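You operate a simulated robot arm through the tools that you are given. There is no shell and no other tool.

The job below is to be done with a simulated robot arm. You get a single attempt, and the scene is never put back.

Task
Turn the three bulbs from the shelf above the test board into it, close the cover and switch on.
Fine: each bulb into the socket of its size; the main switch goes on last; all three must light.

It is judged by the outcome, as a careful person would: the job done as asked, and still so three seconds after it is handed in. It fails if anything else is knocked over, pushed out of place, dropped, spilled or broken. A push-on lid holds only when it is set on centred and level and pressed home; a screw cap is set on level and turned clockwise until tight.

Robot
A 6-joint arm with a three-finger gripper, fixed in place. Base frame: the origin is at the foot of the arm, x ahead of it, y to its left, z up; the work surface is at about z = 0.87. Readings come in m, rad, newtons and seconds.
Its first joint turns from -2.897 to 2.897 rad. Payload 4.89 kg.
The tool frame sits at the grasp point between the pads (the TCP): z along the fingers, y along the line on which they close. The tips reach 0.03 m beyond it. The gripper opens to 0.164 m. The gripper's body begins 0.125 m behind the TCP.
Orientation is told as [roll, pitch, yaw] about the base's x, y, z axes, in that order, counted from this pose: with the fingers straight down and closing along the base's y, the tool's x points along the base's -x, its y along +y and its z along -z.

Tools
- The arm moves only by the tool nudge_tool. Its argument "steps" is text: rows parted by semicolons, each of 6 numbers parted by spaces: the shift along the base's x, y, z in units of 200 mm (1.0 is 200 mm), then the turn, a rotation vector about the base's x, y, z in units of 120 degrees (1.0 is 120 degrees). In form: tx ty tz ax ay az; .... A call has 1 to 20 rows; each row is the pose to reach, as a shift and turn from the pose commanded when the call began. "jaw" is the opening in per cent of the stroke, from 0 (shut) to 100 (fully open), set as the call begins (left out, the last holds). A call with a number of a shift or a turn outside -1 to 1 is refused whole. A row lasts 0.2 s, in which the tool goes at most 0.05 m and 0.15 rad; a call with a longer step from one row to the next is refused whole, and so is a gripper value outside its range. A pose out of reach is approached as far as the arm can. The call stops where the force on the tool passes 90 N (or 10 N more than at its start, if that is more) or the arm is blocked; 0.2 s more then pass. Each finger travels about 0.108 m/s and halts on what it meets, pressing with about 21 N; the grip force reading is that of the motor and also rises with nothing between the fingers. The clock runs only during rows and for 0.2 s after the last one: add rows that repeat a pose to give the fingers time. It gives the time, the measured TCP pose, the force on the tool (base axes), the opening and the grip force at its end, in the units of the frame above (readings bear some noise), with the torque about the TCP (base axes, N m) and any sound that the robot's microphone picked up.
- Cameras (640 x 400 px; columns grow to the right, rows downward): "scene" is fixed at [0.2209, 0.6495, 1.6946]; the picture's right is [-0.69, -0.72, 0.00], its down [-0.37, 0.35, -0.86] and it looks along [0.62, -0.60, -0.51] (base axes); focal length 376 px, centre (320, 200). "wrist" rides on the gripper at [0.076, -0.002, -0.152] in the tool frame; the picture's right is [0.02, 1.00, 0.00], its down [-0.88, 0.02, -0.47] and it looks along [-0.47, 0.01, 0.88] (tool axes); focal length 247 px, centre (320, 200). There is no depth. A picture from a camera that has moved, and an enlarged one, comes with that camera's place and axes in the base frame and with its lens.
- capture(camera): a new picture of that camera. It takes no simulated time.
- raise_lower(by): slides the trunk up (or, below 0, down) by that many m; the arm rides with it, the base frame stays. It gives what a move gives, with no picture.
- close_up(camera, box): a new picture of the part [left, top, right, bottom] of that camera's present view, enlarged. It takes no simulated time.
- finish_job(): hands the job in; it is judged then, once.

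Places have to be worked out from the pictures, the camera data and where the tool is seen. Open the gripper and draw the arm clear of the work before you hand the job in, unless the task says otherwise.

The tools are called after ">>>" by a JSON object that holds its "op" and its "data". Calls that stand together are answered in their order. nudge_tool: Moves the arm, as the interface text tells. Its arguments: {"type":"object","properties":{"steps":{"type":"string"},"jaw":{"type":"number"}},"required":["steps"]} The other tools are called the same way: raise_lower (by) slides the trunk up or down; capture (camera) takes a picture; close_up (camera, box) takes an enlarged picture of a part of a camera's view; finish_job () hands the job in.

At the start:

```text
time: 0.0
position: [0.6492, 0.0516, 1.4377]
tool_rot: [0.001, -0.001, 0.0]
contact_force: [-1.5, 0.3, 0.3]
moment: [-0.02, 0.0, 0.01]
width: 0.1643
grasp_force: 0.1
trunk travel left (down, up): [-0.2, 0.19]
```

scene: 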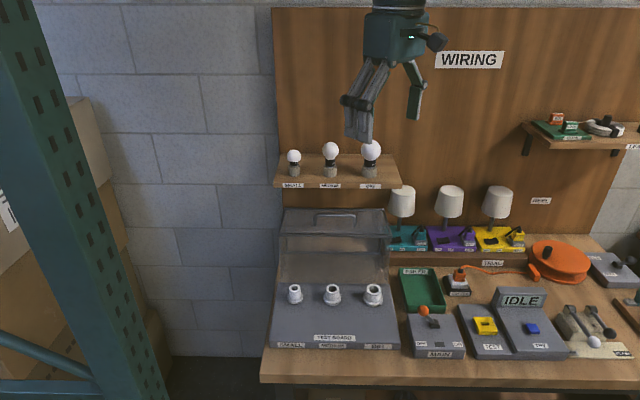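
wrist: 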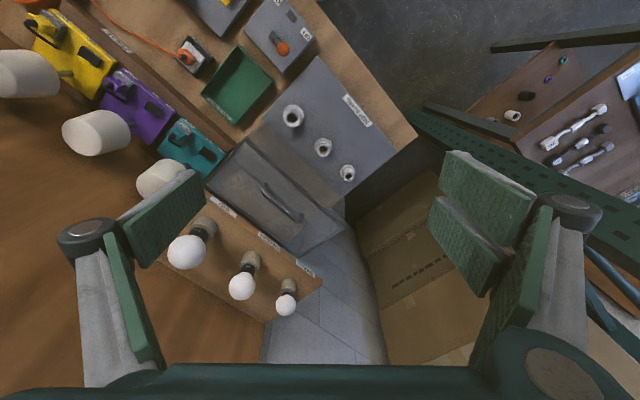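

I'll start by enlarging the key parts of the scene to work out where the bulbs, sockets, cover and switches are.

>>> {"op": "close_up", "data": {"camera": "scene", "box": [260, 120, 420, 220]}}

>>> {"op": "close_up", "data": {"camera": "scene", "box": [260, 200, 420, 300]}}

>>> {"op": "close_up", "data": {"camera": "scene", "box": [260, 270, 420, 370]}}

>>> {"op": "close_up", "data": {"camera": "scene", "box": [390, 260, 570, 372]}}

>>> {"op": "close_up", "data": {"camera": "wrist", "box": [140, 60, 400, 340]}}

```text
4.00 times, centred on (340, 170) of scene
camera zoom: at [0.2209, 0.6495, 1.6946], right [-0.69, -0.72, 0.0], down [-0.37, 0.35, -0.86], along [0.62, -0.6, -0.51], focal length 1503 px, centre (240, 320)
```

zoom: 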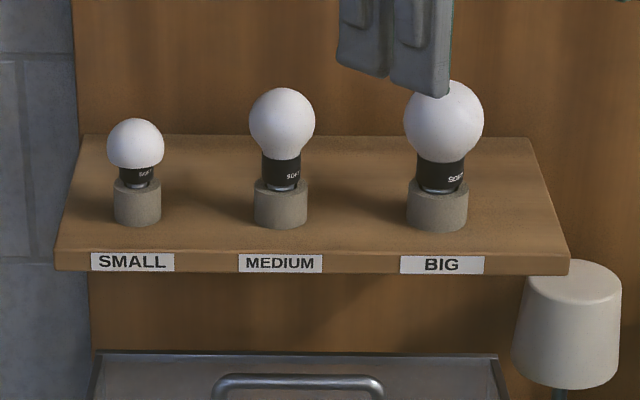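

```text
4.00 times, centred on (340, 250) of scene
camera zoom: at [0.2209, 0.6495, 1.6946], right [-0.69, -0.72, 0.0], down [-0.37, 0.35, -0.86], along [0.62, -0.6, -0.51], focal length 1503 px, centre (240, 0)
```

zoom: 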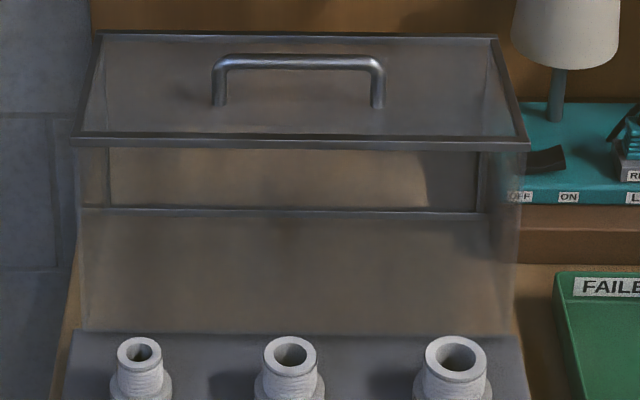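

```text
4.00 times, centred on (340, 320) of scene
camera zoom: at [0.2209, 0.6495, 1.6946], right [-0.69, -0.72, 0.0], down [-0.37, 0.35, -0.86], along [0.62, -0.6, -0.51], focal length 1503 px, centre (240, -280)
```

zoom: 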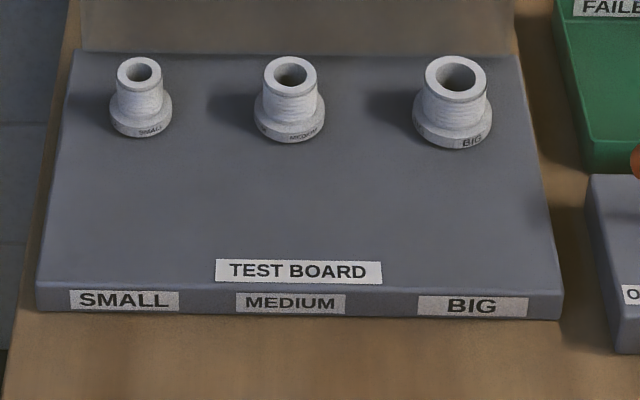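

```text
3.56 times, centred on (480, 316) of scene
camera zoom: at [0.2209, 0.6495, 1.6946], right [-0.69, -0.72, 0.0], down [-0.37, 0.35, -0.86], along [0.62, -0.6, -0.51], focal length 1336 px, centre (-249, -212)
```

zoom: 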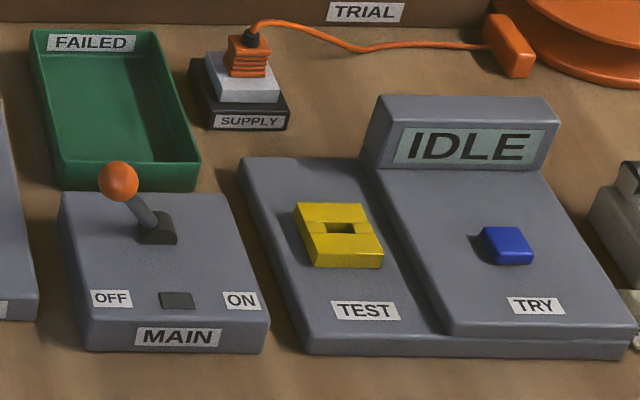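

```text
1.43 times, centred on (270, 200) of wrist
camera zoom: at [0.5719, 0.0485, 1.5885], right [-0.02, 1.0, 0.0], down [0.88, 0.02, 0.47], along [0.47, 0.01, -0.88], focal length 353 px, centre (391, 200)
```

zoom: 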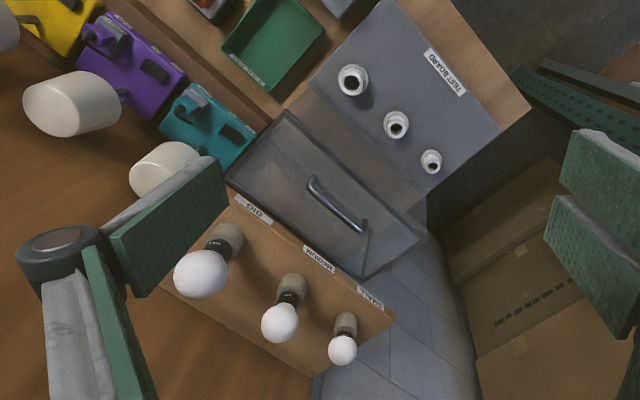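

The bench runs along roughly (-0.70,-0.72) with the wall toward (0.72,-0.70): bulbs are near small (1.03,-0.02), medium (0.95,-0.10), big (0.87,-0.19) at z≈1.24, and sockets near (0.85,0.14), (0.77,0.07), (0.69,-0.015). I'll yaw the tool by -44° so that the camera looks squarely at the bench, and back off a little for a better look.

>>> {"op": "nudge_tool", "data": {"steps": "-0.03 0.05 0 0 0 -0.0611; -0.06 0.1 0 0 0 -0.1222; -0.09 0.15 0 0 0 -0.1833; -0.12 0.2 0 0 0 -0.2444; -0.15 0.25 0 0 0 -0.3056; -0.18 0.3 0 0 0 -0.3667; -0.18 0.3 0 0 0 -0.3667", "jaw": 100}}

>>> {"op": "capture", "data": {"camera": "wrist"}}

>>> {"op": "capture", "data": {"camera": "scene"}}

```text
time: 1.6
position: [0.6126, 0.1118, 1.4374]
tool_rot: [-0.001, -0.003, -0.77]
contact_force: [0.4, 0.2, 0.5]
moment: [-0.03, 0.02, 0.01]
width: 0.164
grasp_force: 0.0
trunk travel left (down, up): [-0.2, 0.19]
```

```text
taken
camera wrist: at [0.5563, 0.1619, 1.5885], right [0.68, 0.73, 0.0], down [0.65, -0.6, 0.47], along [0.35, -0.32, -0.88], focal length 247 px, centre (320, 200)
```

wrist: 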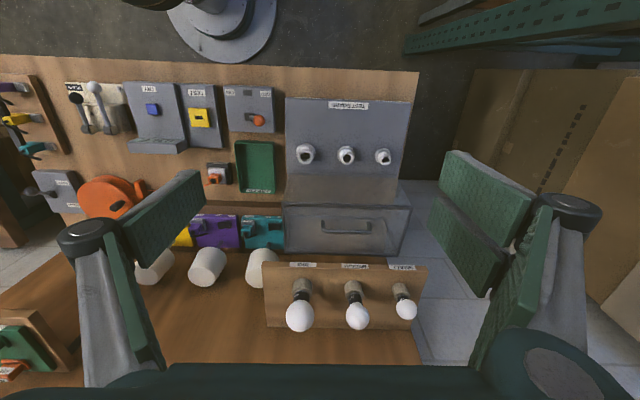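

```text
taken
```

scene: 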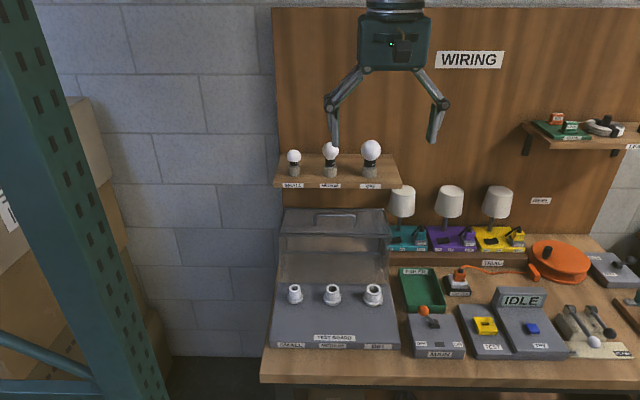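

The view is nearly square with the bench. I'll take enlarged views of the bulbs and board from here for triangulation.

>>> {"op": "close_up", "data": {"camera": "wrist", "box": [250, 240, 442, 360]}}

>>> {"op": "close_up", "data": {"camera": "wrist", "box": [256, 80, 448, 200]}}

>>> {"op": "close_up", "data": {"camera": "wrist", "box": [256, 160, 448, 280]}}

>>> {"op": "close_up", "data": {"camera": "wrist", "box": [110, 60, 302, 180]}}

```text
3.33 times, centred on (346, 300) of wrist
camera zoom: at [0.5563, 0.1619, 1.5885], right [0.68, 0.73, 0.0], down [0.65, -0.6, 0.47], along [0.35, -0.32, -0.88], focal length 823 px, centre (233, -133)
```

zoom: 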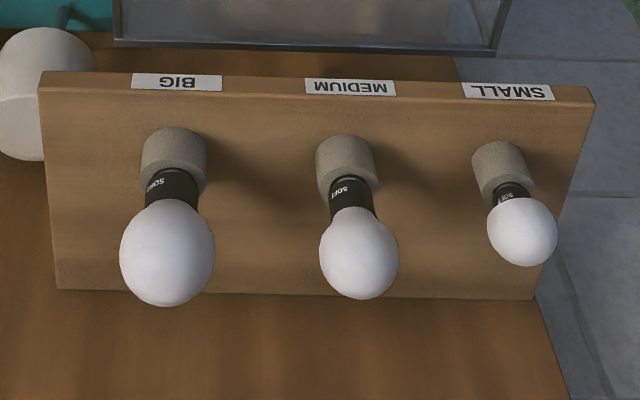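

```text
3.33 times, centred on (352, 140) of wrist
camera zoom: at [0.5563, 0.1619, 1.5885], right [0.68, 0.73, 0.0], down [0.65, -0.6, 0.47], along [0.35, -0.32, -0.88], focal length 823 px, centre (213, 400)
```

zoom: 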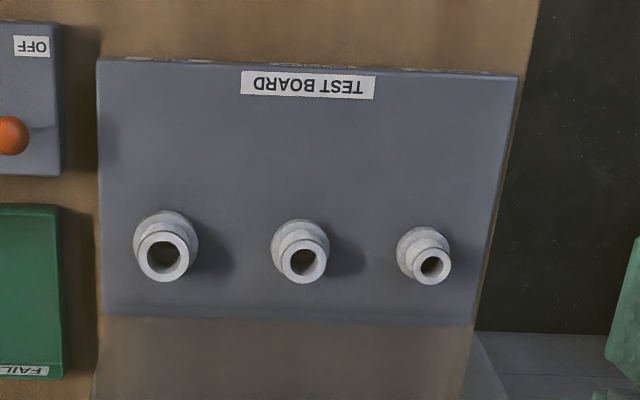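

```text
3.33 times, centred on (352, 220) of wrist
camera zoom: at [0.5563, 0.1619, 1.5885], right [0.68, 0.73, 0.0], down [0.65, -0.6, 0.47], along [0.35, -0.32, -0.88], focal length 823 px, centre (213, 133)
```

zoom: 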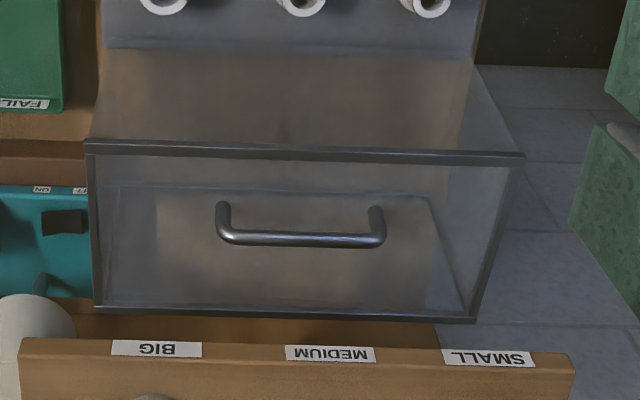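

```text
3.33 times, centred on (206, 120) of wrist
camera zoom: at [0.5563, 0.1619, 1.5885], right [0.68, 0.73, 0.0], down [0.65, -0.6, 0.47], along [0.35, -0.32, -0.88], focal length 823 px, centre (700, 467)
```

zoom: 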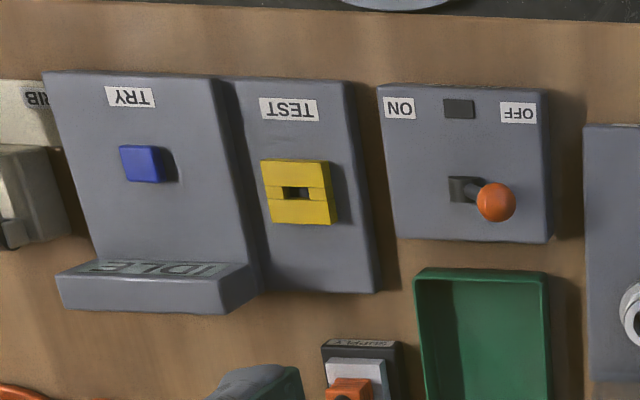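

Slopes indicate the bench is yawed about -45°. I narrow the jaws to ~0.09 m and go toward a point above the big bulb to locate it close up.

>>> {"op": "nudge_tool", "data": {"steps": "0.137 -0.142 0 0 0 -0.0083; 0.275 -0.284 0 0 0 -0.0083; 0.412 -0.426 0 0 0 -0.0083; 0.55 -0.567 0 0 0 -0.0083; 0.687 -0.709 -0.05 0 0 -0.0083; 0.824 -0.851 -0.05 0 0 -0.0083; 0.824 -0.851 -0.05 0 0 -0.0083", "jaw": 55}}

>>> {"op": "capture", "data": {"camera": "wrist"}}

>>> {"op": "capture", "data": {"camera": "scene"}}

```text
time: 3.2
position: [0.7783, -0.0605, 1.4265]
tool_rot: [0.0, 0.0, -0.786]
contact_force: [0.9, -0.5, -1.0]
moment: [0.1, 0.19, -0.01]
width: 0.0904
grasp_force: 0.0
trunk travel left (down, up): [-0.2, 0.19]
```

```text
taken
camera wrist: at [0.7231, -0.0085, 1.578], right [0.69, 0.72, 0.0], down [0.64, -0.61, 0.47], along [0.34, -0.33, -0.88], focal length 247 px, centre (320, 200)
```

wrist: 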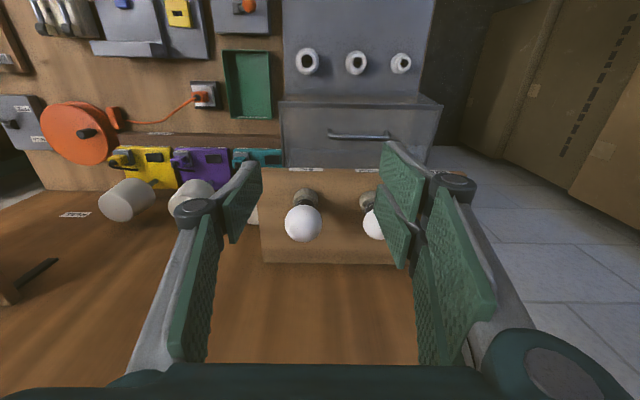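

```text
taken
```

scene: 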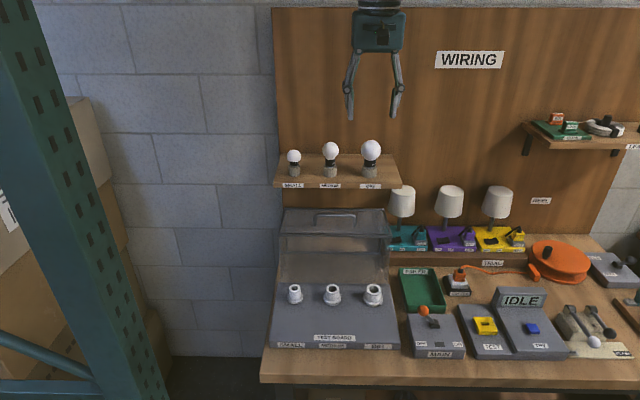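

The big globe shows at (303,223), putting it near (0.867,-0.186,1.235). I move straight above it (TCP z≈1.36) to refine.

>>> {"op": "nudge_tool", "data": {"steps": "0.11 -0.156 0 0 0 0; 0.22 -0.312 0 0 0 0; 0.33 -0.47 0 0 0 0; 0.4415 -0.6255 -0.1 0 0 0; 0.4415 -0.6255 -0.3325 0 0 0; 0.4415 -0.6255 -0.3325 0 0 0"}}

>>> {"op": "capture", "data": {"camera": "wrist"}}

>>> {"op": "close_up", "data": {"camera": "scene", "box": [260, 80, 420, 180]}}

```text
time: 4.6
position: [0.8676, -0.1843, 1.361]
tool_rot: [0.001, 0.001, -0.784]
contact_force: [0.7, -0.5, -0.6]
moment: [0.12, 0.14, 0.0]
width: 0.0902
grasp_force: 0.1
trunk travel left (down, up): [-0.2, 0.19]
```

```text
taken
camera wrist: at [0.812, -0.1333, 1.5121], right [0.69, 0.72, 0.0], down [0.64, -0.61, 0.47], along [0.34, -0.33, -0.88], focal length 247 px, centre (320, 200)
```

wrist: 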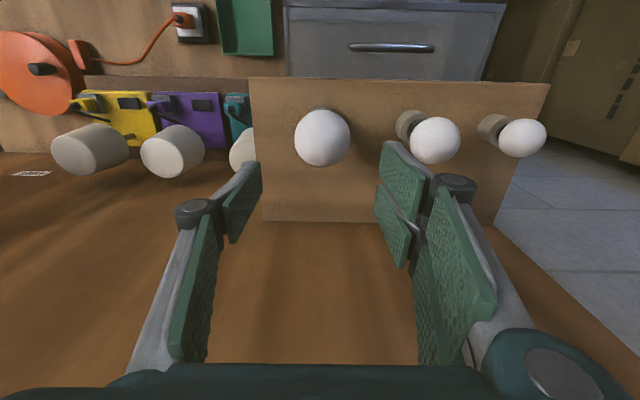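

```text
4.00 times, centred on (340, 130) of scene
camera zoom: at [0.2209, 0.6495, 1.6946], right [-0.69, -0.72, 0.0], down [-0.37, 0.35, -0.86], along [0.62, -0.6, -0.51], focal length 1503 px, centre (240, 480)
```

zoom: 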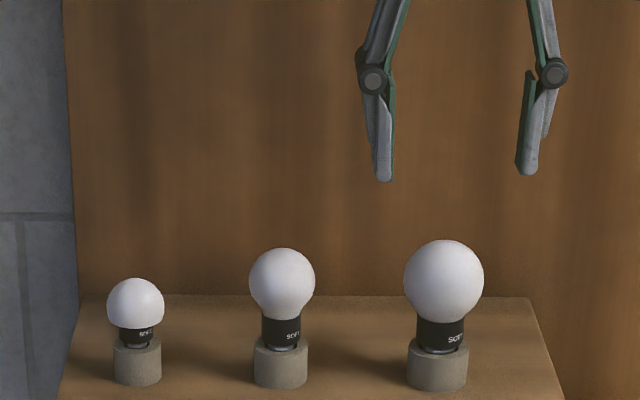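

Triangulating from two wrist views gives the big globe centre at about (0.8615,-0.178,1.25). I shift slightly and lower to TCP z=1.30, where the fingers flank the globe, and check again.

>>> {"op": "nudge_tool", "data": {"steps": "-0.03 0.032 0 0 0 0; -0.03 0.032 -0.15 0 0 0; -0.03 0.032 -0.305 0 0 0; -0.03 0.032 -0.305 0 0 0"}}

>>> {"op": "capture", "data": {"camera": "wrist"}}

>>> {"op": "close_up", "data": {"camera": "scene", "box": [260, 80, 420, 180]}}

```text
time: 5.6
position: [0.86, -0.1774, 1.3012]
tool_rot: [0.0, 0.0, -0.786]
contact_force: [0.2, 0.0, -0.1]
moment: [-0.01, 0.06, 0.02]
width: 0.0899
grasp_force: 0.0
trunk travel left (down, up): [-0.2, 0.19]
```

```text
taken
camera wrist: at [0.8041, -0.1259, 1.4511], right [0.69, 0.72, 0.0], down [0.64, -0.61, 0.47], along [0.34, -0.33, -0.88], focal length 247 px, centre (320, 200)
```

wrist: 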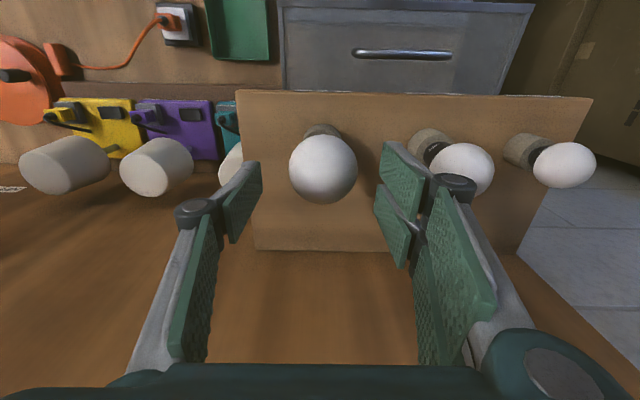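

```text
4.00 times, centred on (340, 130) of scene
camera zoom: at [0.2209, 0.6495, 1.6946], right [-0.69, -0.72, 0.0], down [-0.37, 0.35, -0.86], along [0.62, -0.6, -0.51], focal length 1503 px, centre (240, 480)
```

zoom: 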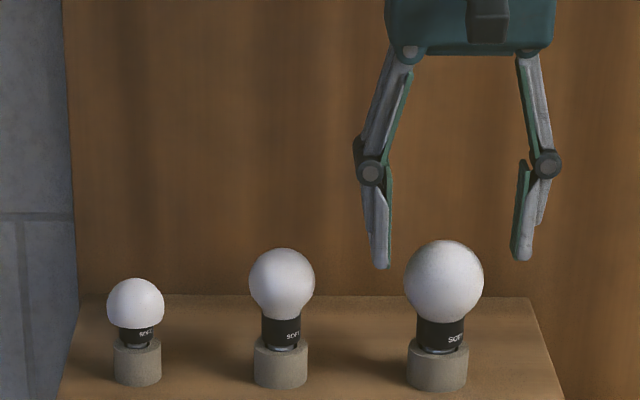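

Globe centre is confirmed at ≈(0.861,-0.178,1.249), within 1 mm of the tool axis. I lower to z=1.249 and close on the globe.

>>> {"op": "nudge_tool", "data": {"steps": "0.004 -0.004 -0.13 0 0 0; 0.004 -0.004 -0.26 0 0 0; 0.004 -0.004 -0.26 0 0 0"}}

>>> {"op": "nudge_tool", "data": {"steps": "0 0 0 0 0 0; 0 0 0 0 0 0; 0 0 0 0 0 0; 0 0 0 0 0 0", "jaw": 0}}

>>> {"op": "capture", "data": {"camera": "wrist"}}

>>> {"op": "close_up", "data": {"camera": "scene", "box": [300, 100, 460, 200]}}

```text
time: 6.4
position: [0.8609, -0.1785, 1.2471]
tool_rot: [-0.002, 0.001, -0.786]
contact_force: [-0.4, -0.4, -1.3]
moment: [0.02, 0.06, -0.03]
width: 0.0902
grasp_force: 0.0
trunk travel left (down, up): [-0.2, 0.19]
```

```text
time: 7.4
position: [0.8606, -0.1779, 1.2491]
tool_rot: [0.001, -0.001, -0.784]
contact_force: [0.2, 0.5, 0.2]
moment: [0.05, 0.03, 0.0]
width: 0.0542
grasp_force: 17.9
trunk travel left (down, up): [-0.2, 0.19]
```

```text
taken
camera wrist: at [0.8049, -0.126, 1.3995], right [0.69, 0.72, 0.0], down [0.64, -0.61, 0.47], along [0.34, -0.33, -0.88], focal length 247 px, centre (320, 200)
```

wrist: 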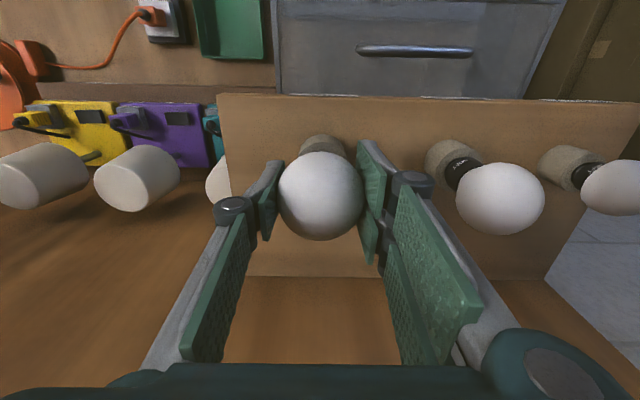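

```text
4.00 times, centred on (380, 150) of scene
camera zoom: at [0.2209, 0.6495, 1.6946], right [-0.69, -0.72, 0.0], down [-0.37, 0.35, -0.86], along [0.62, -0.6, -0.51], focal length 1503 px, centre (80, 400)
```

zoom: 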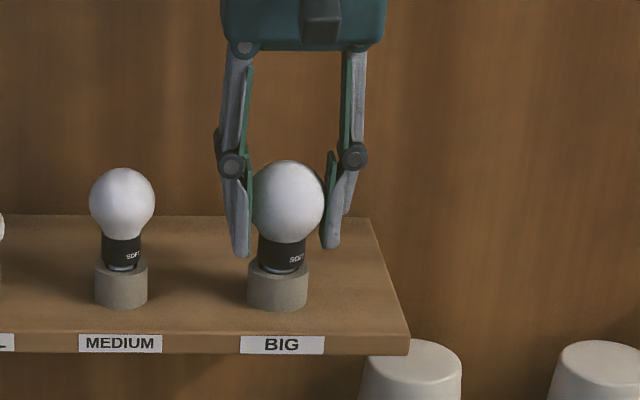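

The big bulb is gripped (width 0.054 m, 18 N). I lift it straight up 0.1 m and check that it comes along.

>>> {"op": "nudge_tool", "data": {"steps": "0 0 0.05 0 0 0; 0 0 0.15 0 0 0; 0 0 0.3 0 0 0; 0 0 0.5 0 0 0; 0 0 0.5 0 0 0", "jaw": 0}}

>>> {"op": "capture", "data": {"camera": "wrist"}}

>>> {"op": "close_up", "data": {"camera": "scene", "box": [300, 60, 460, 160]}}

```text
time: 8.6
position: [0.8595, -0.1776, 1.3497]
tool_rot: [-0.001, -0.001, -0.785]
contact_force: [-1.3, -0.3, -0.6]
moment: [-0.01, -0.05, -0.02]
width: 0.0544
grasp_force: 17.9
trunk travel left (down, up): [-0.2, 0.19]
```

```text
taken
camera wrist: at [0.8045, -0.1269, 1.5005], right [0.69, 0.72, 0.0], down [0.64, -0.61, 0.47], along [0.34, -0.33, -0.88], focal length 247 px, centre (320, 200)
```

wrist: 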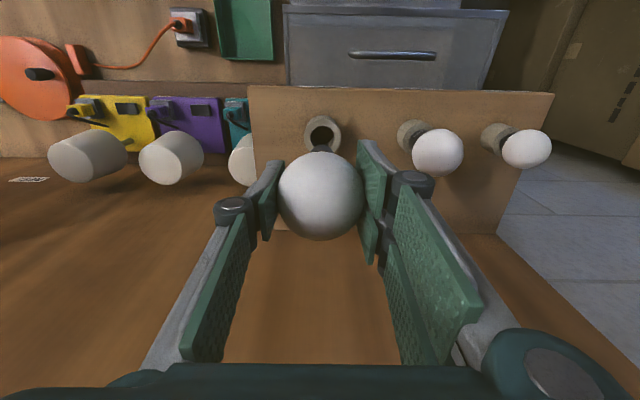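

```text
4.00 times, centred on (380, 110) of scene
camera zoom: at [0.2209, 0.6495, 1.6946], right [-0.69, -0.72, 0.0], down [-0.37, 0.35, -0.86], along [0.62, -0.6, -0.51], focal length 1503 px, centre (80, 560)
```

zoom: 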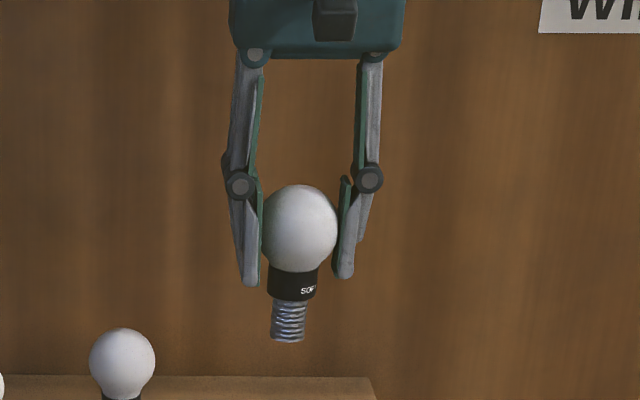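

The bulb is out of its holder; base tip is ≈0.09 m below the globe centre. From two wrist views, the big socket mouth is near (0.689,-0.019,0.910). I carry the bulb over it, staying high and then lowering to z≈1.15 for a check.

>>> {"op": "nudge_tool", "data": {"steps": "-0.14 0.13 0 0 0 0; -0.34 0.317 0 0 0 0; -0.54 0.503 0 0 0 0; -0.74 0.69 0 0 0 0; -0.852 0.793 0 0 0 0; -0.852 0.793 -0.2 0 0 0; -0.852 0.793 -0.4 0 0 0; -0.852 0.793 -0.6 0 0 0; -0.852 0.793 -0.8 0 0 0; -0.852 0.793 -0.99 0 0 0; -0.852 0.793 -0.99 0 0 0", "jaw": 0}}

>>> {"op": "capture", "data": {"camera": "wrist"}}

>>> {"op": "close_up", "data": {"camera": "wrist", "box": [240, 80, 400, 180]}}

>>> {"op": "close_up", "data": {"camera": "scene", "box": [293, 205, 453, 305]}}

```text
refused: row 2 steps farther than a row can; nothing moved
```

```text
taken
camera wrist: at [0.8045, -0.1269, 1.5005], right [0.69, 0.72, 0.0], down [0.64, -0.61, 0.47], along [0.34, -0.33, -0.88], focal length 247 px, centre (320, 200)
```

wrist: 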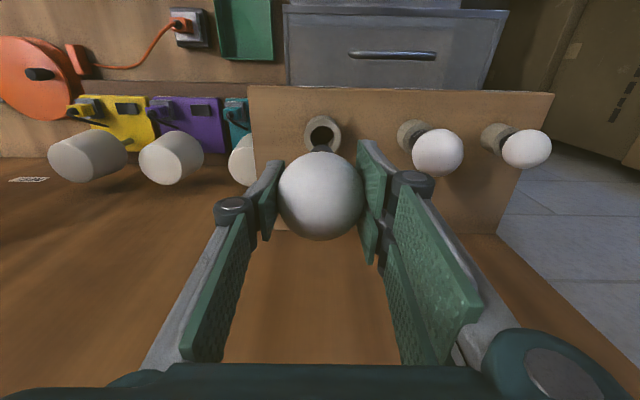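

```text
4.00 times, centred on (320, 130) of wrist
camera zoom: at [0.8045, -0.1269, 1.5005], right [0.69, 0.72, 0.0], down [0.64, -0.61, 0.47], along [0.34, -0.33, -0.88], focal length 988 px, centre (320, 480)
```

zoom: 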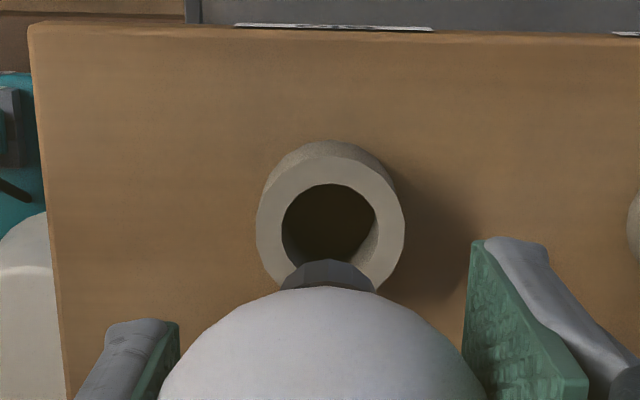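

```text
4.00 times, centred on (373, 255) of scene
camera zoom: at [0.2209, 0.6495, 1.6946], right [-0.69, -0.72, 0.0], down [-0.37, 0.35, -0.86], along [0.62, -0.6, -0.51], focal length 1503 px, centre (108, -20)
```

zoom: 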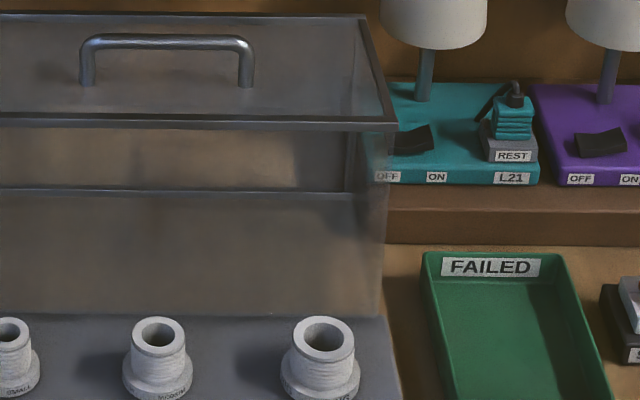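

That call was refused for a step that was too long; nothing moved. I resend it with shorter rows.

>>> {"op": "nudge_tool", "data": {"steps": "-0.14 0.13 0 0 0 0; -0.31 0.288 0 0 0 0; -0.48 0.446 0 0 0 0; -0.65 0.604 0 0 0 0; -0.78 0.725 0 0 0 0; -0.852 0.793 0 0 0 0; -0.852 0.793 -0.15 0 0 0; -0.852 0.793 -0.35 0 0 0; -0.852 0.793 -0.55 0 0 0; -0.852 0.793 -0.75 0 0 0; -0.852 0.793 -0.9 0 0 0; -0.852 0.793 -0.99 0 0 0; -0.852 0.793 -0.99 0 0 0", "jaw": 0}}

>>> {"op": "capture", "data": {"camera": "wrist"}}

>>> {"op": "close_up", "data": {"camera": "wrist", "box": [240, 80, 400, 180]}}

>>> {"op": "close_up", "data": {"camera": "scene", "box": [293, 205, 453, 305]}}

```text
time: 11.4
position: [0.6899, -0.0189, 1.1501]
tool_rot: [-0.001, -0.001, -0.785]
contact_force: [1.1, -0.2, -1.1]
moment: [-0.02, 0.02, 0.01]
width: 0.0544
grasp_force: 18.0
trunk travel left (down, up): [-0.2, 0.19]
```

```text
taken
camera wrist: at [0.6347, 0.0319, 1.301], right [0.69, 0.72, 0.0], down [0.64, -0.61, 0.47], along [0.34, -0.33, -0.88], focal length 247 px, centre (320, 200)
```

wrist: 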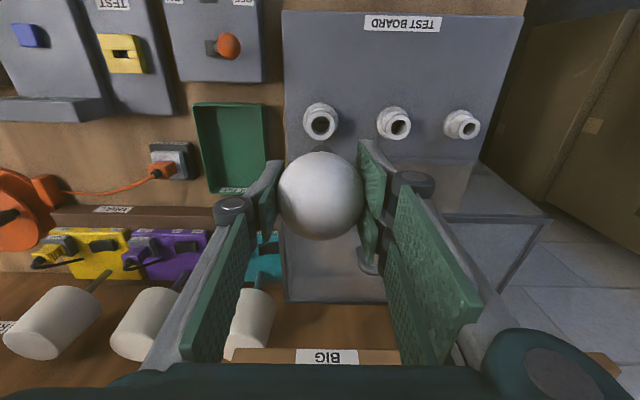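

```text
4.00 times, centred on (320, 130) of wrist
camera zoom: at [0.6347, 0.0319, 1.301], right [0.69, 0.72, 0.0], down [0.64, -0.61, 0.47], along [0.34, -0.33, -0.88], focal length 988 px, centre (320, 480)
```

zoom: 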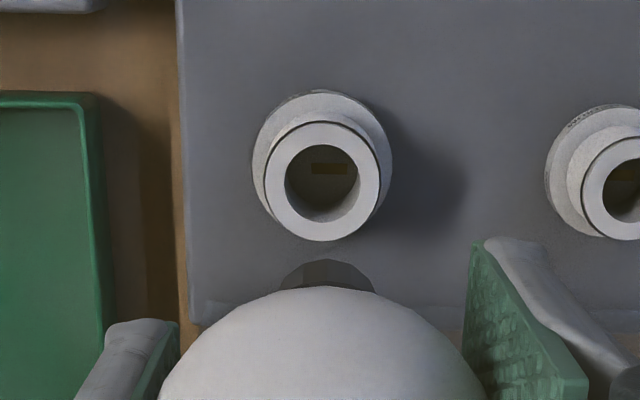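

```text
4.00 times, centred on (373, 255) of scene
camera zoom: at [0.2209, 0.6495, 1.6946], right [-0.69, -0.72, 0.0], down [-0.37, 0.35, -0.86], along [0.62, -0.6, -0.51], focal length 1503 px, centre (108, -20)
```

zoom: 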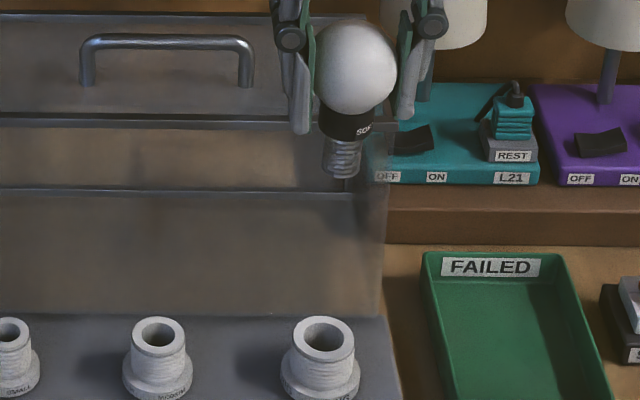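

The bulb is aligned within ~1 mm in the bench's left-right direction and perhaps 2 mm short toward the wall. I correct by 2 mm toward the wall and lower to TCP z≈1.02, base tip just above the mouth.

>>> {"op": "nudge_tool", "data": {"steps": "0.0075 -0.0085 -0.1 0 0 0; 0.0075 -0.0085 -0.3 0 0 0; 0.0075 -0.0085 -0.5 0 0 0; 0.0075 -0.0085 -0.65 0 0 0; 0.0075 -0.0085 -0.65 0 0 0", "jaw": 0}}

>>> {"op": "close_up", "data": {"camera": "wrist", "box": [240, 100, 400, 200]}}

>>> {"op": "close_up", "data": {"camera": "scene", "box": [325, 225, 421, 305]}}

```text
time: 12.6
position: [0.6922, -0.0214, 1.0197]
tool_rot: [0.0, 0.0, -0.785]
contact_force: [-0.3, -0.1, -1.4]
moment: [0.02, 0.07, 0.01]
width: 0.0545
grasp_force: 18.1
trunk travel left (down, up): [-0.2, 0.19]
```

```text
4.00 times, centred on (320, 150) of wrist
camera zoom: at [0.6362, 0.0301, 1.1702], right [0.69, 0.72, 0.0], down [0.64, -0.61, 0.47], along [0.34, -0.33, -0.88], focal length 988 px, centre (320, 400)
```

zoom: 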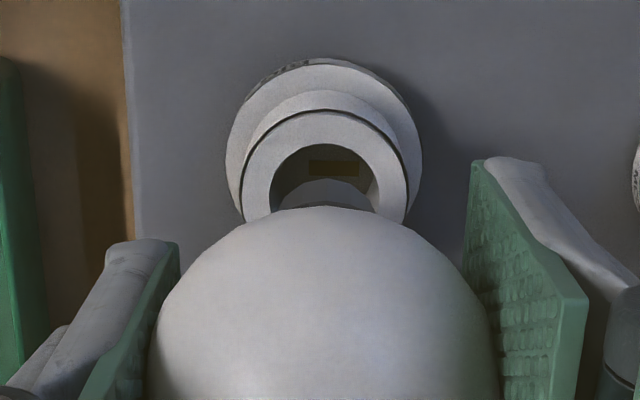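

```text
5.00 times, centred on (373, 265) of scene
camera zoom: at [0.2209, 0.6495, 1.6946], right [-0.69, -0.72, 0.0], down [-0.37, 0.35, -0.86], along [0.62, -0.6, -0.51], focal length 1879 px, centre (55, -125)
```

zoom: 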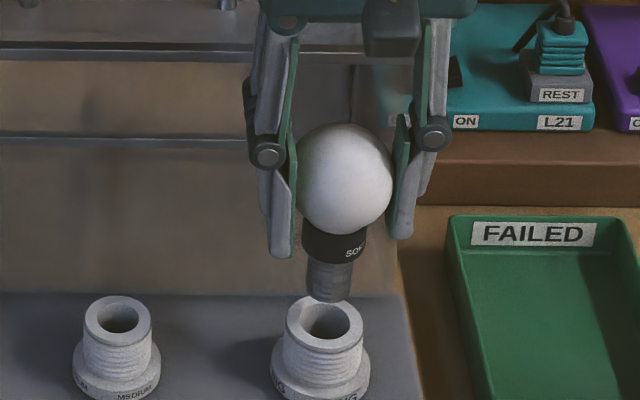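

The base hangs centred over the mouth in both views. I lower gently 20 mm and read the force.

>>> {"op": "nudge_tool", "data": {"steps": "0 0 -0.025 0 0 0; 0 0 -0.05 0 0 0; 0 0 -0.075 0 0 0; 0 0 -0.1 0 0 0; 0 0 -0.1 0 0 0", "jaw": 0}}

>>> {"op": "close_up", "data": {"camera": "scene", "box": [325, 235, 421, 315]}}

```text
time: 13.8
position: [0.6921, -0.0216, 1.0002]
tool_rot: [-0.001, 0.0, -0.786]
contact_force: [-0.6, 0.4, -0.1]
moment: [0.02, 0.02, -0.02]
width: 0.0543
grasp_force: 18.2
trunk travel left (down, up): [-0.2, 0.19]
```

```text
5.00 times, centred on (373, 275) of scene
camera zoom: at [0.2209, 0.6495, 1.6946], right [-0.69, -0.72, 0.0], down [-0.37, 0.35, -0.86], along [0.62, -0.6, -0.51], focal length 1879 px, centre (55, -175)
```

zoom: 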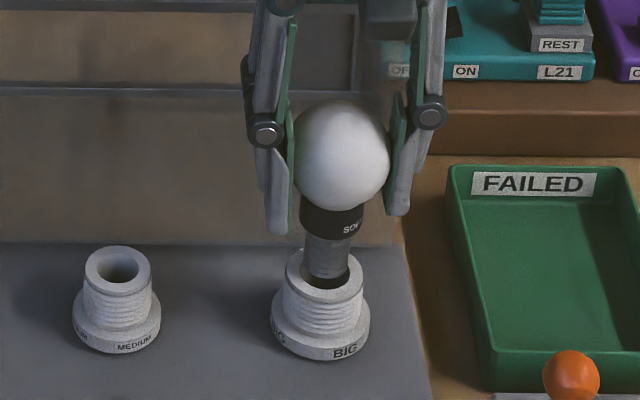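

No contact yet and the tip appears to be at the mouth, centred. I continue down 12 mm gently.

>>> {"op": "nudge_tool", "data": {"steps": "0 0 -0.015 0 0 0; 0 0 -0.03 0 0 0; 0 0 -0.045 0 0 0; 0 0 -0.06 0 0 0; 0 0 -0.06 0 0 0", "jaw": 0}}

>>> {"op": "close_up", "data": {"camera": "scene", "box": [325, 235, 421, 315]}}

```text
time: 15.0
position: [0.6915, -0.0227, 0.9895]
tool_rot: [0.0, -0.001, -0.785]
contact_force: [0.0, -0.2, 0.0]
moment: [0.03, 0.02, -0.01]
width: 0.0544
grasp_force: 17.9
trunk travel left (down, up): [-0.2, 0.19]
```

```text
5.00 times, centred on (373, 275) of scene
camera zoom: at [0.2209, 0.6495, 1.6946], right [-0.69, -0.72, 0.0], down [-0.37, 0.35, -0.86], along [0.62, -0.6, -0.51], focal length 1879 px, centre (55, -175)
```

zoom: 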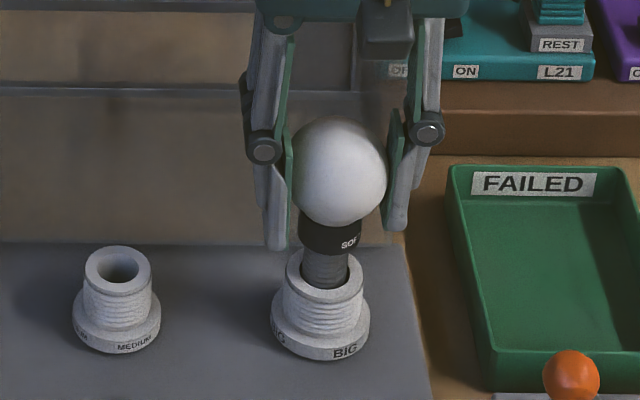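

The base is inside the socket, still without contact. I continue down in 2–3 mm steps.

>>> {"op": "nudge_tool", "data": {"steps": "0 0 -0.012 0 0 0; 0 0 -0.025 0 0 0; 0 0 -0.037 0 0 0; 0 0 -0.037 0 0 0", "jaw": 0}}

>>> {"op": "close_up", "data": {"camera": "scene", "box": [325, 235, 421, 315]}}

```text
time: 16.0
position: [0.6919, -0.0206, 0.9807]
tool_rot: [0.0, -0.004, -0.786]
contact_force: [0.8, -0.7, 0.0]
moment: [0.03, 0.01, 0.0]
width: 0.0539
grasp_force: 17.7
trunk travel left (down, up): [-0.2, 0.19]
```

```text
5.00 times, centred on (373, 275) of scene
camera zoom: at [0.2209, 0.6495, 1.6946], right [-0.69, -0.72, 0.0], down [-0.37, 0.35, -0.86], along [0.62, -0.6, -0.51], focal length 1879 px, centre (55, -175)
```

zoom: 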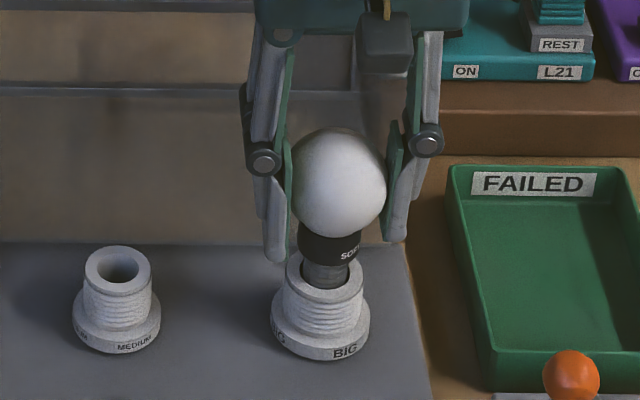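

Still free. I keep lowering by a few millimetres, watching the force.

>>> {"op": "nudge_tool", "data": {"steps": "0 0 -0.01 0 0 0; 0 0 -0.02 0 0 0; 0 0 -0.03 0 0 0; 0 0 -0.03 0 0 0", "jaw": 0}}

>>> {"op": "nudge_tool", "data": {"steps": "0 0 -0.01 0 0 0; 0 0 -0.02 0 0 0; 0 0 -0.02 0 0 0", "jaw": 0}}

>>> {"op": "close_up", "data": {"camera": "scene", "box": [325, 235, 421, 315]}}

```text
time: 17.0
position: [0.6917, -0.0202, 0.9749]
tool_rot: [0.0, -0.002, -0.785]
contact_force: [0.1, 0.6, -0.6]
moment: [0.01, -0.03, 0.03]
width: 0.0544
grasp_force: 17.9
trunk travel left (down, up): [-0.2, 0.19]
```

```text
time: 17.8
position: [0.6912, -0.021, 0.9717]
tool_rot: [0.0, -0.001, -0.785]
contact_force: [0.5, 0.5, -0.2]
moment: [0.0, 0.02, 0.01]
width: 0.0543
grasp_force: 18.1
trunk travel left (down, up): [-0.2, 0.19]
```

```text
5.00 times, centred on (373, 275) of scene
camera zoom: at [0.2209, 0.6495, 1.6946], right [-0.69, -0.72, 0.0], down [-0.37, 0.35, -0.86], along [0.62, -0.6, -0.51], focal length 1879 px, centre (55, -175)
```

zoom: 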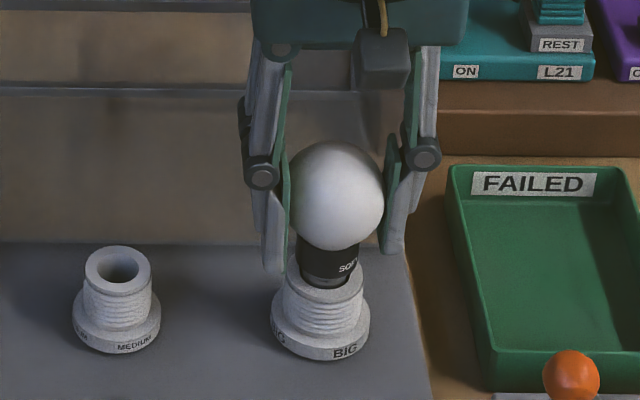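

The black collar is nearly on the rim; I go on 2 mm at a time until the force rises.

>>> {"op": "nudge_tool", "data": {"steps": "0 0 -0.01 0 0 0; 0 0 -0.015 0 0 0; 0 0 -0.015 0 0 0", "jaw": 0}}

>>> {"op": "nudge_tool", "data": {"steps": "0 0 -0.01 0 0 0; 0 0 -0.015 0 0 0; 0 0 -0.015 0 0 0", "jaw": 0}}

>>> {"op": "close_up", "data": {"camera": "scene", "box": [325, 235, 421, 315]}}

```text
time: 18.6
position: [0.6914, -0.021, 0.968]
tool_rot: [-0.001, -0.001, -0.784]
contact_force: [7.4, 0.2, 16.9]
moment: [0.1, -0.11, 0.01]
width: 0.0542
grasp_force: 18.2
trunk travel left (down, up): [-0.2, 0.19]
```

```text
time: 19.4
position: [0.6924, -0.021, 0.9653]
tool_rot: [-0.001, -0.002, -0.785]
contact_force: [8.1, 3.4, 13.5]
moment: [0.11, -0.07, 0.05]
width: 0.0539
grasp_force: 17.7
trunk travel left (down, up): [-0.2, 0.19]
```

```text
5.00 times, centred on (373, 275) of scene
camera zoom: at [0.2209, 0.6495, 1.6946], right [-0.69, -0.72, 0.0], down [-0.37, 0.35, -0.86], along [0.62, -0.6, -0.51], focal length 1879 px, centre (55, -175)
```

zoom: 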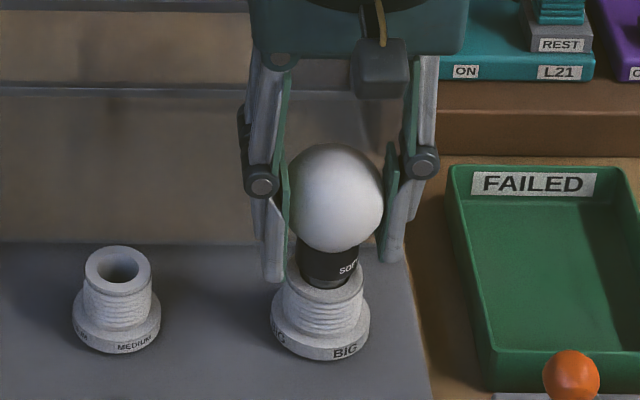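

The base is seated against the threads (17 N at z≈0.968). I now turn clockwise 60° holding this light preload, easing 1 mm in +x to relieve the side force.

>>> {"op": "nudge_tool", "data": {"steps": "0.004 0.001 0 0 0 -0.07; 0.004 0.001 0 0 0 -0.14; 0.004 0.001 0 0 0 -0.21; 0.004 0.001 0 0 0 -0.28; 0.004 0.001 0 0 0 -0.35; 0.004 0.001 0 0 0 -0.42; 0.004 0.001 0 0 0 -0.49; 0.004 0.001 0 0 0 -0.49", "jaw": 0}}

>>> {"op": "close_up", "data": {"camera": "scene", "box": [325, 235, 421, 315]}}

>>> {"op": "capture", "data": {"camera": "wrist"}}

```text
time: 21.2
position: [0.6928, -0.0213, 0.965]
tool_rot: [0.0, -0.002, -1.812]
contact_force: [0.4, -0.2, 0.3]
moment: [0.03, 0.02, 0.02]
width: 0.0539
grasp_force: 17.9
trunk travel left (down, up): [-0.2, 0.19]
```

```text
5.00 times, centred on (373, 275) of scene
camera zoom: at [0.2209, 0.6495, 1.6946], right [-0.69, -0.72, 0.0], down [-0.37, 0.35, -0.86], along [0.62, -0.6, -0.51], focal length 1879 px, centre (55, -175)
```

zoom: 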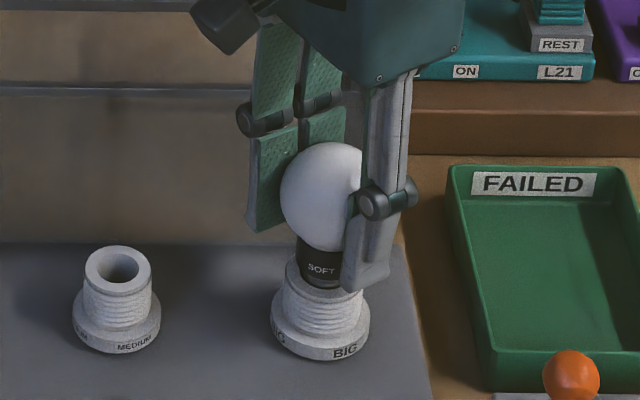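

```text
taken
camera wrist: at [0.7095, 0.0523, 1.1154], right [0.98, -0.22, 0.0], down [-0.19, -0.86, 0.47], along [-0.1, -0.46, -0.88], focal length 247 px, centre (320, 200)
```

wrist: 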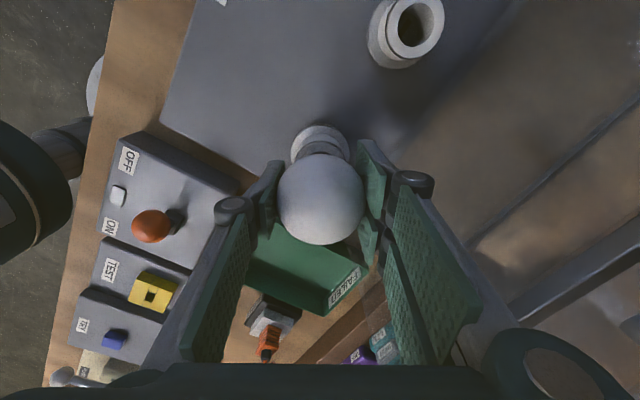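

The bulb turned with the gripper and the side force vanished. I release slightly, swing back about 118°, and check before regripping.

>>> {"op": "nudge_tool", "data": {"steps": "0 0 0 0 0 0; 0 0 0 0 0 0; 0 0 0 0 0 0.065; 0 0 0 0 0 0.13; 0 0 0 0 0 0.195; 0 0 0 0 0 0.26; 0 0 0 0 0 0.325; 0 0 0 0 0 0.39; 0 0 0 0 0 0.455; 0 0 0 0 0 0.52; 0 0 0 0 0 0.585; 0 0 0 0 0 0.65; 0 0 0 0 0 0.715; 0 0 0 0 0 0.78; 0 0 0 0 0 0.845; 0 0 0 0 0 0.91; 0 0 0 0 0 0.97; 0 0 0 0 0 0.97", "jaw": 45}}

>>> {"op": "close_up", "data": {"camera": "scene", "box": [325, 235, 421, 315]}}

>>> {"op": "capture", "data": {"camera": "wrist"}}

```text
time: 25.0
position: [0.6928, -0.0219, 0.964]
tool_rot: [-0.001, -0.003, 0.222]
contact_force: [-0.5, 0.5, -0.4]
moment: [-0.03, -0.02, -0.02]
width: 0.0739
grasp_force: 0.1
trunk travel left (down, up): [-0.2, 0.19]
```

```text
5.00 times, centred on (373, 275) of scene
camera zoom: at [0.2209, 0.6495, 1.6946], right [-0.69, -0.72, 0.0], down [-0.37, 0.35, -0.86], along [0.62, -0.6, -0.51], focal length 1879 px, centre (55, -175)
```

zoom: 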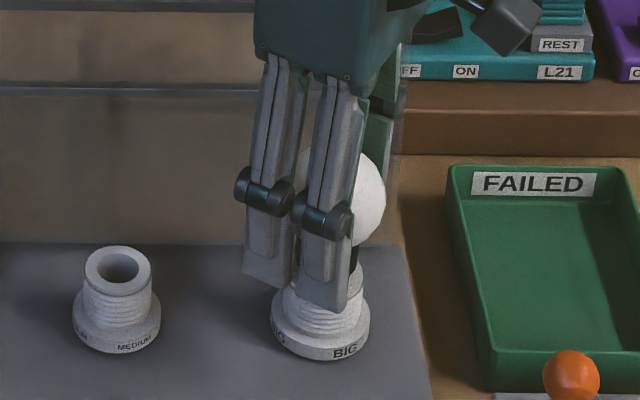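

```text
taken
camera wrist: at [0.6181, -0.0411, 1.1156], right [-0.24, 0.97, 0.0], down [0.85, 0.21, 0.47], along [0.46, 0.11, -0.88], focal length 247 px, centre (320, 200)
```

wrist: 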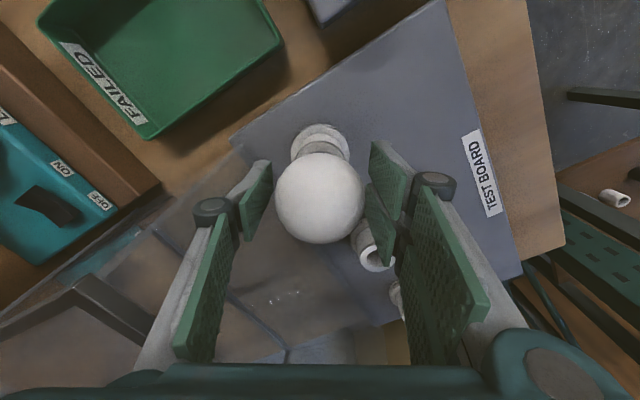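

The bulb stands in the socket, clear of everything. I regrip and turn clockwise 116°.

>>> {"op": "nudge_tool", "data": {"steps": "0 0 0 0 0 0; 0 0 0 0 0 0; 0 0 0 0 0 0; 0 0 0 0 0 -0.065; 0 0 0 0 0 -0.13; 0 0 0 0 0 -0.195; 0 0 0 0 0 -0.26; 0 0 0 0 0 -0.325; 0 0 0 0 0 -0.39; 0 0 0 0 0 -0.455; 0 0 0 0 0 -0.52; 0 0 0 0 0 -0.585; 0 0 0 0 0 -0.65; 0 0 0 0 0 -0.715; 0 0 0 0 0 -0.78; 0 0 0 0 0 -0.845; 0 0 0 0 0 -0.91; 0 0 0 0 0 -0.97", "jaw": 0}}

>>> {"op": "close_up", "data": {"camera": "scene", "box": [325, 235, 421, 315]}}

```text
time: 28.8
position: [0.6929, -0.0214, 0.9654]
tool_rot: [0.0, -0.002, -1.813]
contact_force: [-0.6, -0.6, -1.1]
moment: [-0.02, -0.02, 0.0]
width: 0.0543
grasp_force: 17.9
trunk travel left (down, up): [-0.2, 0.19]
```

```text
5.00 times, centred on (373, 275) of scene
camera zoom: at [0.2209, 0.6495, 1.6946], right [-0.69, -0.72, 0.0], down [-0.37, 0.35, -0.86], along [0.62, -0.6, -0.51], focal length 1879 px, centre (55, -175)
```

zoom: 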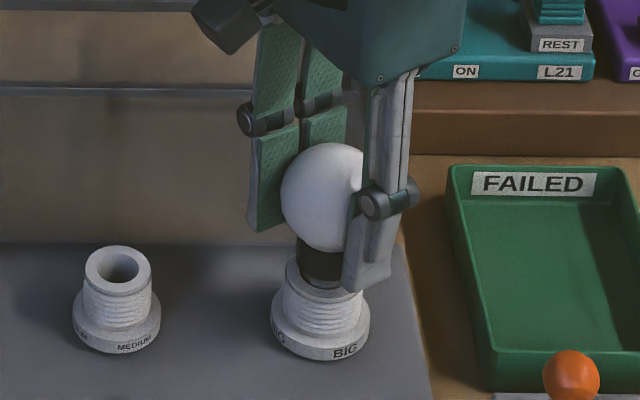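

It turned freely with no torque and no visible descent, so the thread hasn't been drawn in yet. I swing back and turn again, this time pressing down a little while turning.

>>> {"op": "nudge_tool", "data": {"steps": "0 0 0 0 0 0; 0 0 0 0 0 0; 0 0 0 0 0 0.065; 0 0 0 0 0 0.13; 0 0 0 0 0 0.195; 0 0 0 0 0 0.26; 0 0 0 0 0 0.325; 0 0 0 0 0 0.39; 0 0 0 0 0 0.455; 0 0 0 0 0 0.52; 0 0 0 0 0 0.585; 0 0 0 0 0 0.65; 0 0 0 0 0 0.715; 0 0 0 0 0 0.78; 0 0 0 0 0 0.845; 0 0 0 0 0 0.91; 0 0 0 0 0 0.97; 0 0 0 0 0 0.97", "jaw": 45}}

>>> {"op": "nudge_tool", "data": {"steps": "0 0 0 0 0 0; 0 0 0 0 0 0; 0 0 0 0 0 0; 0 0 -0.005 0 0 -0.065; 0 0 -0.006 0 0 -0.13; 0 0 -0.007 0 0 -0.195; 0 0 -0.008 0 0 -0.26; 0 0 -0.009 0 0 -0.325; 0 0 -0.01 0 0 -0.39; 0 0 -0.01 0 0 -0.455; 0 0 -0.01 0 0 -0.52", "jaw": 0}}

>>> {"op": "close_up", "data": {"camera": "scene", "box": [325, 235, 421, 315]}}

```text
time: 32.6
position: [0.6918, -0.0213, 0.9648]
tool_rot: [0.0, -0.002, 0.223]
contact_force: [-0.1, -0.4, -0.5]
moment: [0.02, 0.06, 0.01]
width: 0.0735
grasp_force: 0.0
trunk travel left (down, up): [-0.2, 0.19]
```

```text
time: 35.0
position: [0.6931, -0.0202, 0.9628]
tool_rot: [0.001, -0.001, -0.87]
contact_force: [2.5, 3.4, -1.7]
moment: [0.12, -0.02, 0.04]
width: 0.0529
grasp_force: 18.1
trunk travel left (down, up): [-0.2, 0.19]
```

```text
5.00 times, centred on (373, 275) of scene
camera zoom: at [0.2209, 0.6495, 1.6946], right [-0.69, -0.72, 0.0], down [-0.37, 0.35, -0.86], along [0.62, -0.6, -0.51], focal length 1879 px, centre (55, -175)
```

zoom: 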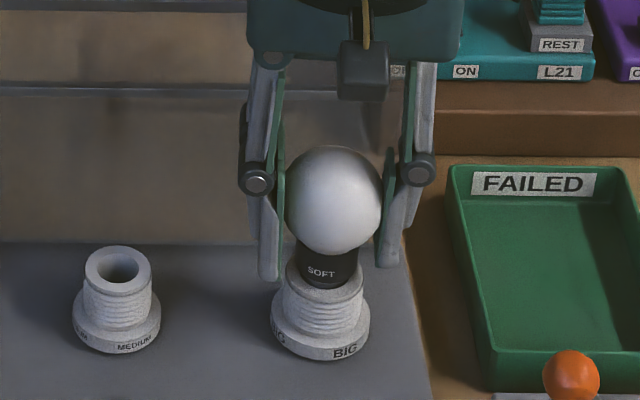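

The bulb seems to have followed ~2 mm down while turning, with little force. I continue the turn with gentle downward travel.

>>> {"op": "nudge_tool", "data": {"steps": "0 0 -0.003 0 0 -0.065; 0 0 -0.006 0 0 -0.13; 0 0 -0.009 0 0 -0.195; 0 0 -0.011 0 0 -0.26; 0 0 -0.013 0 0 -0.325; 0 0 -0.015 0 0 -0.39; 0 0 -0.015 0 0 -0.45", "jaw": 0}}

>>> {"op": "close_up", "data": {"camera": "scene", "box": [325, 235, 421, 315]}}

```text
time: 36.6
position: [0.6925, -0.0213, 0.9593]
tool_rot: [0.0, -0.003, -1.813]
contact_force: [10.9, 0.5, 10.1]
moment: [-0.1, -0.11, -0.02]
width: 0.0527
grasp_force: 18.0
trunk travel left (down, up): [-0.2, 0.19]
```

```text
5.00 times, centred on (373, 275) of scene
camera zoom: at [0.2209, 0.6495, 1.6946], right [-0.69, -0.72, 0.0], down [-0.37, 0.35, -0.86], along [0.62, -0.6, -0.51], focal length 1879 px, centre (55, -175)
```

zoom: 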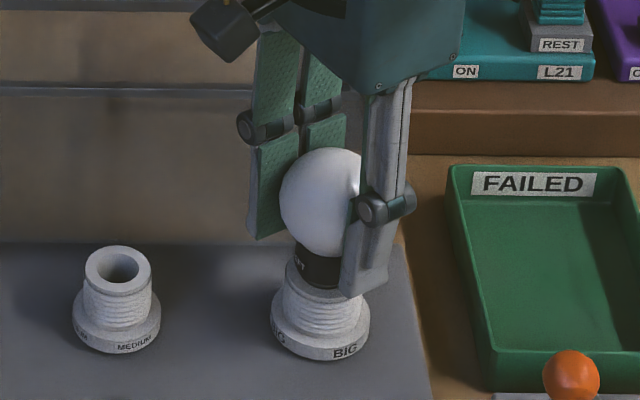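

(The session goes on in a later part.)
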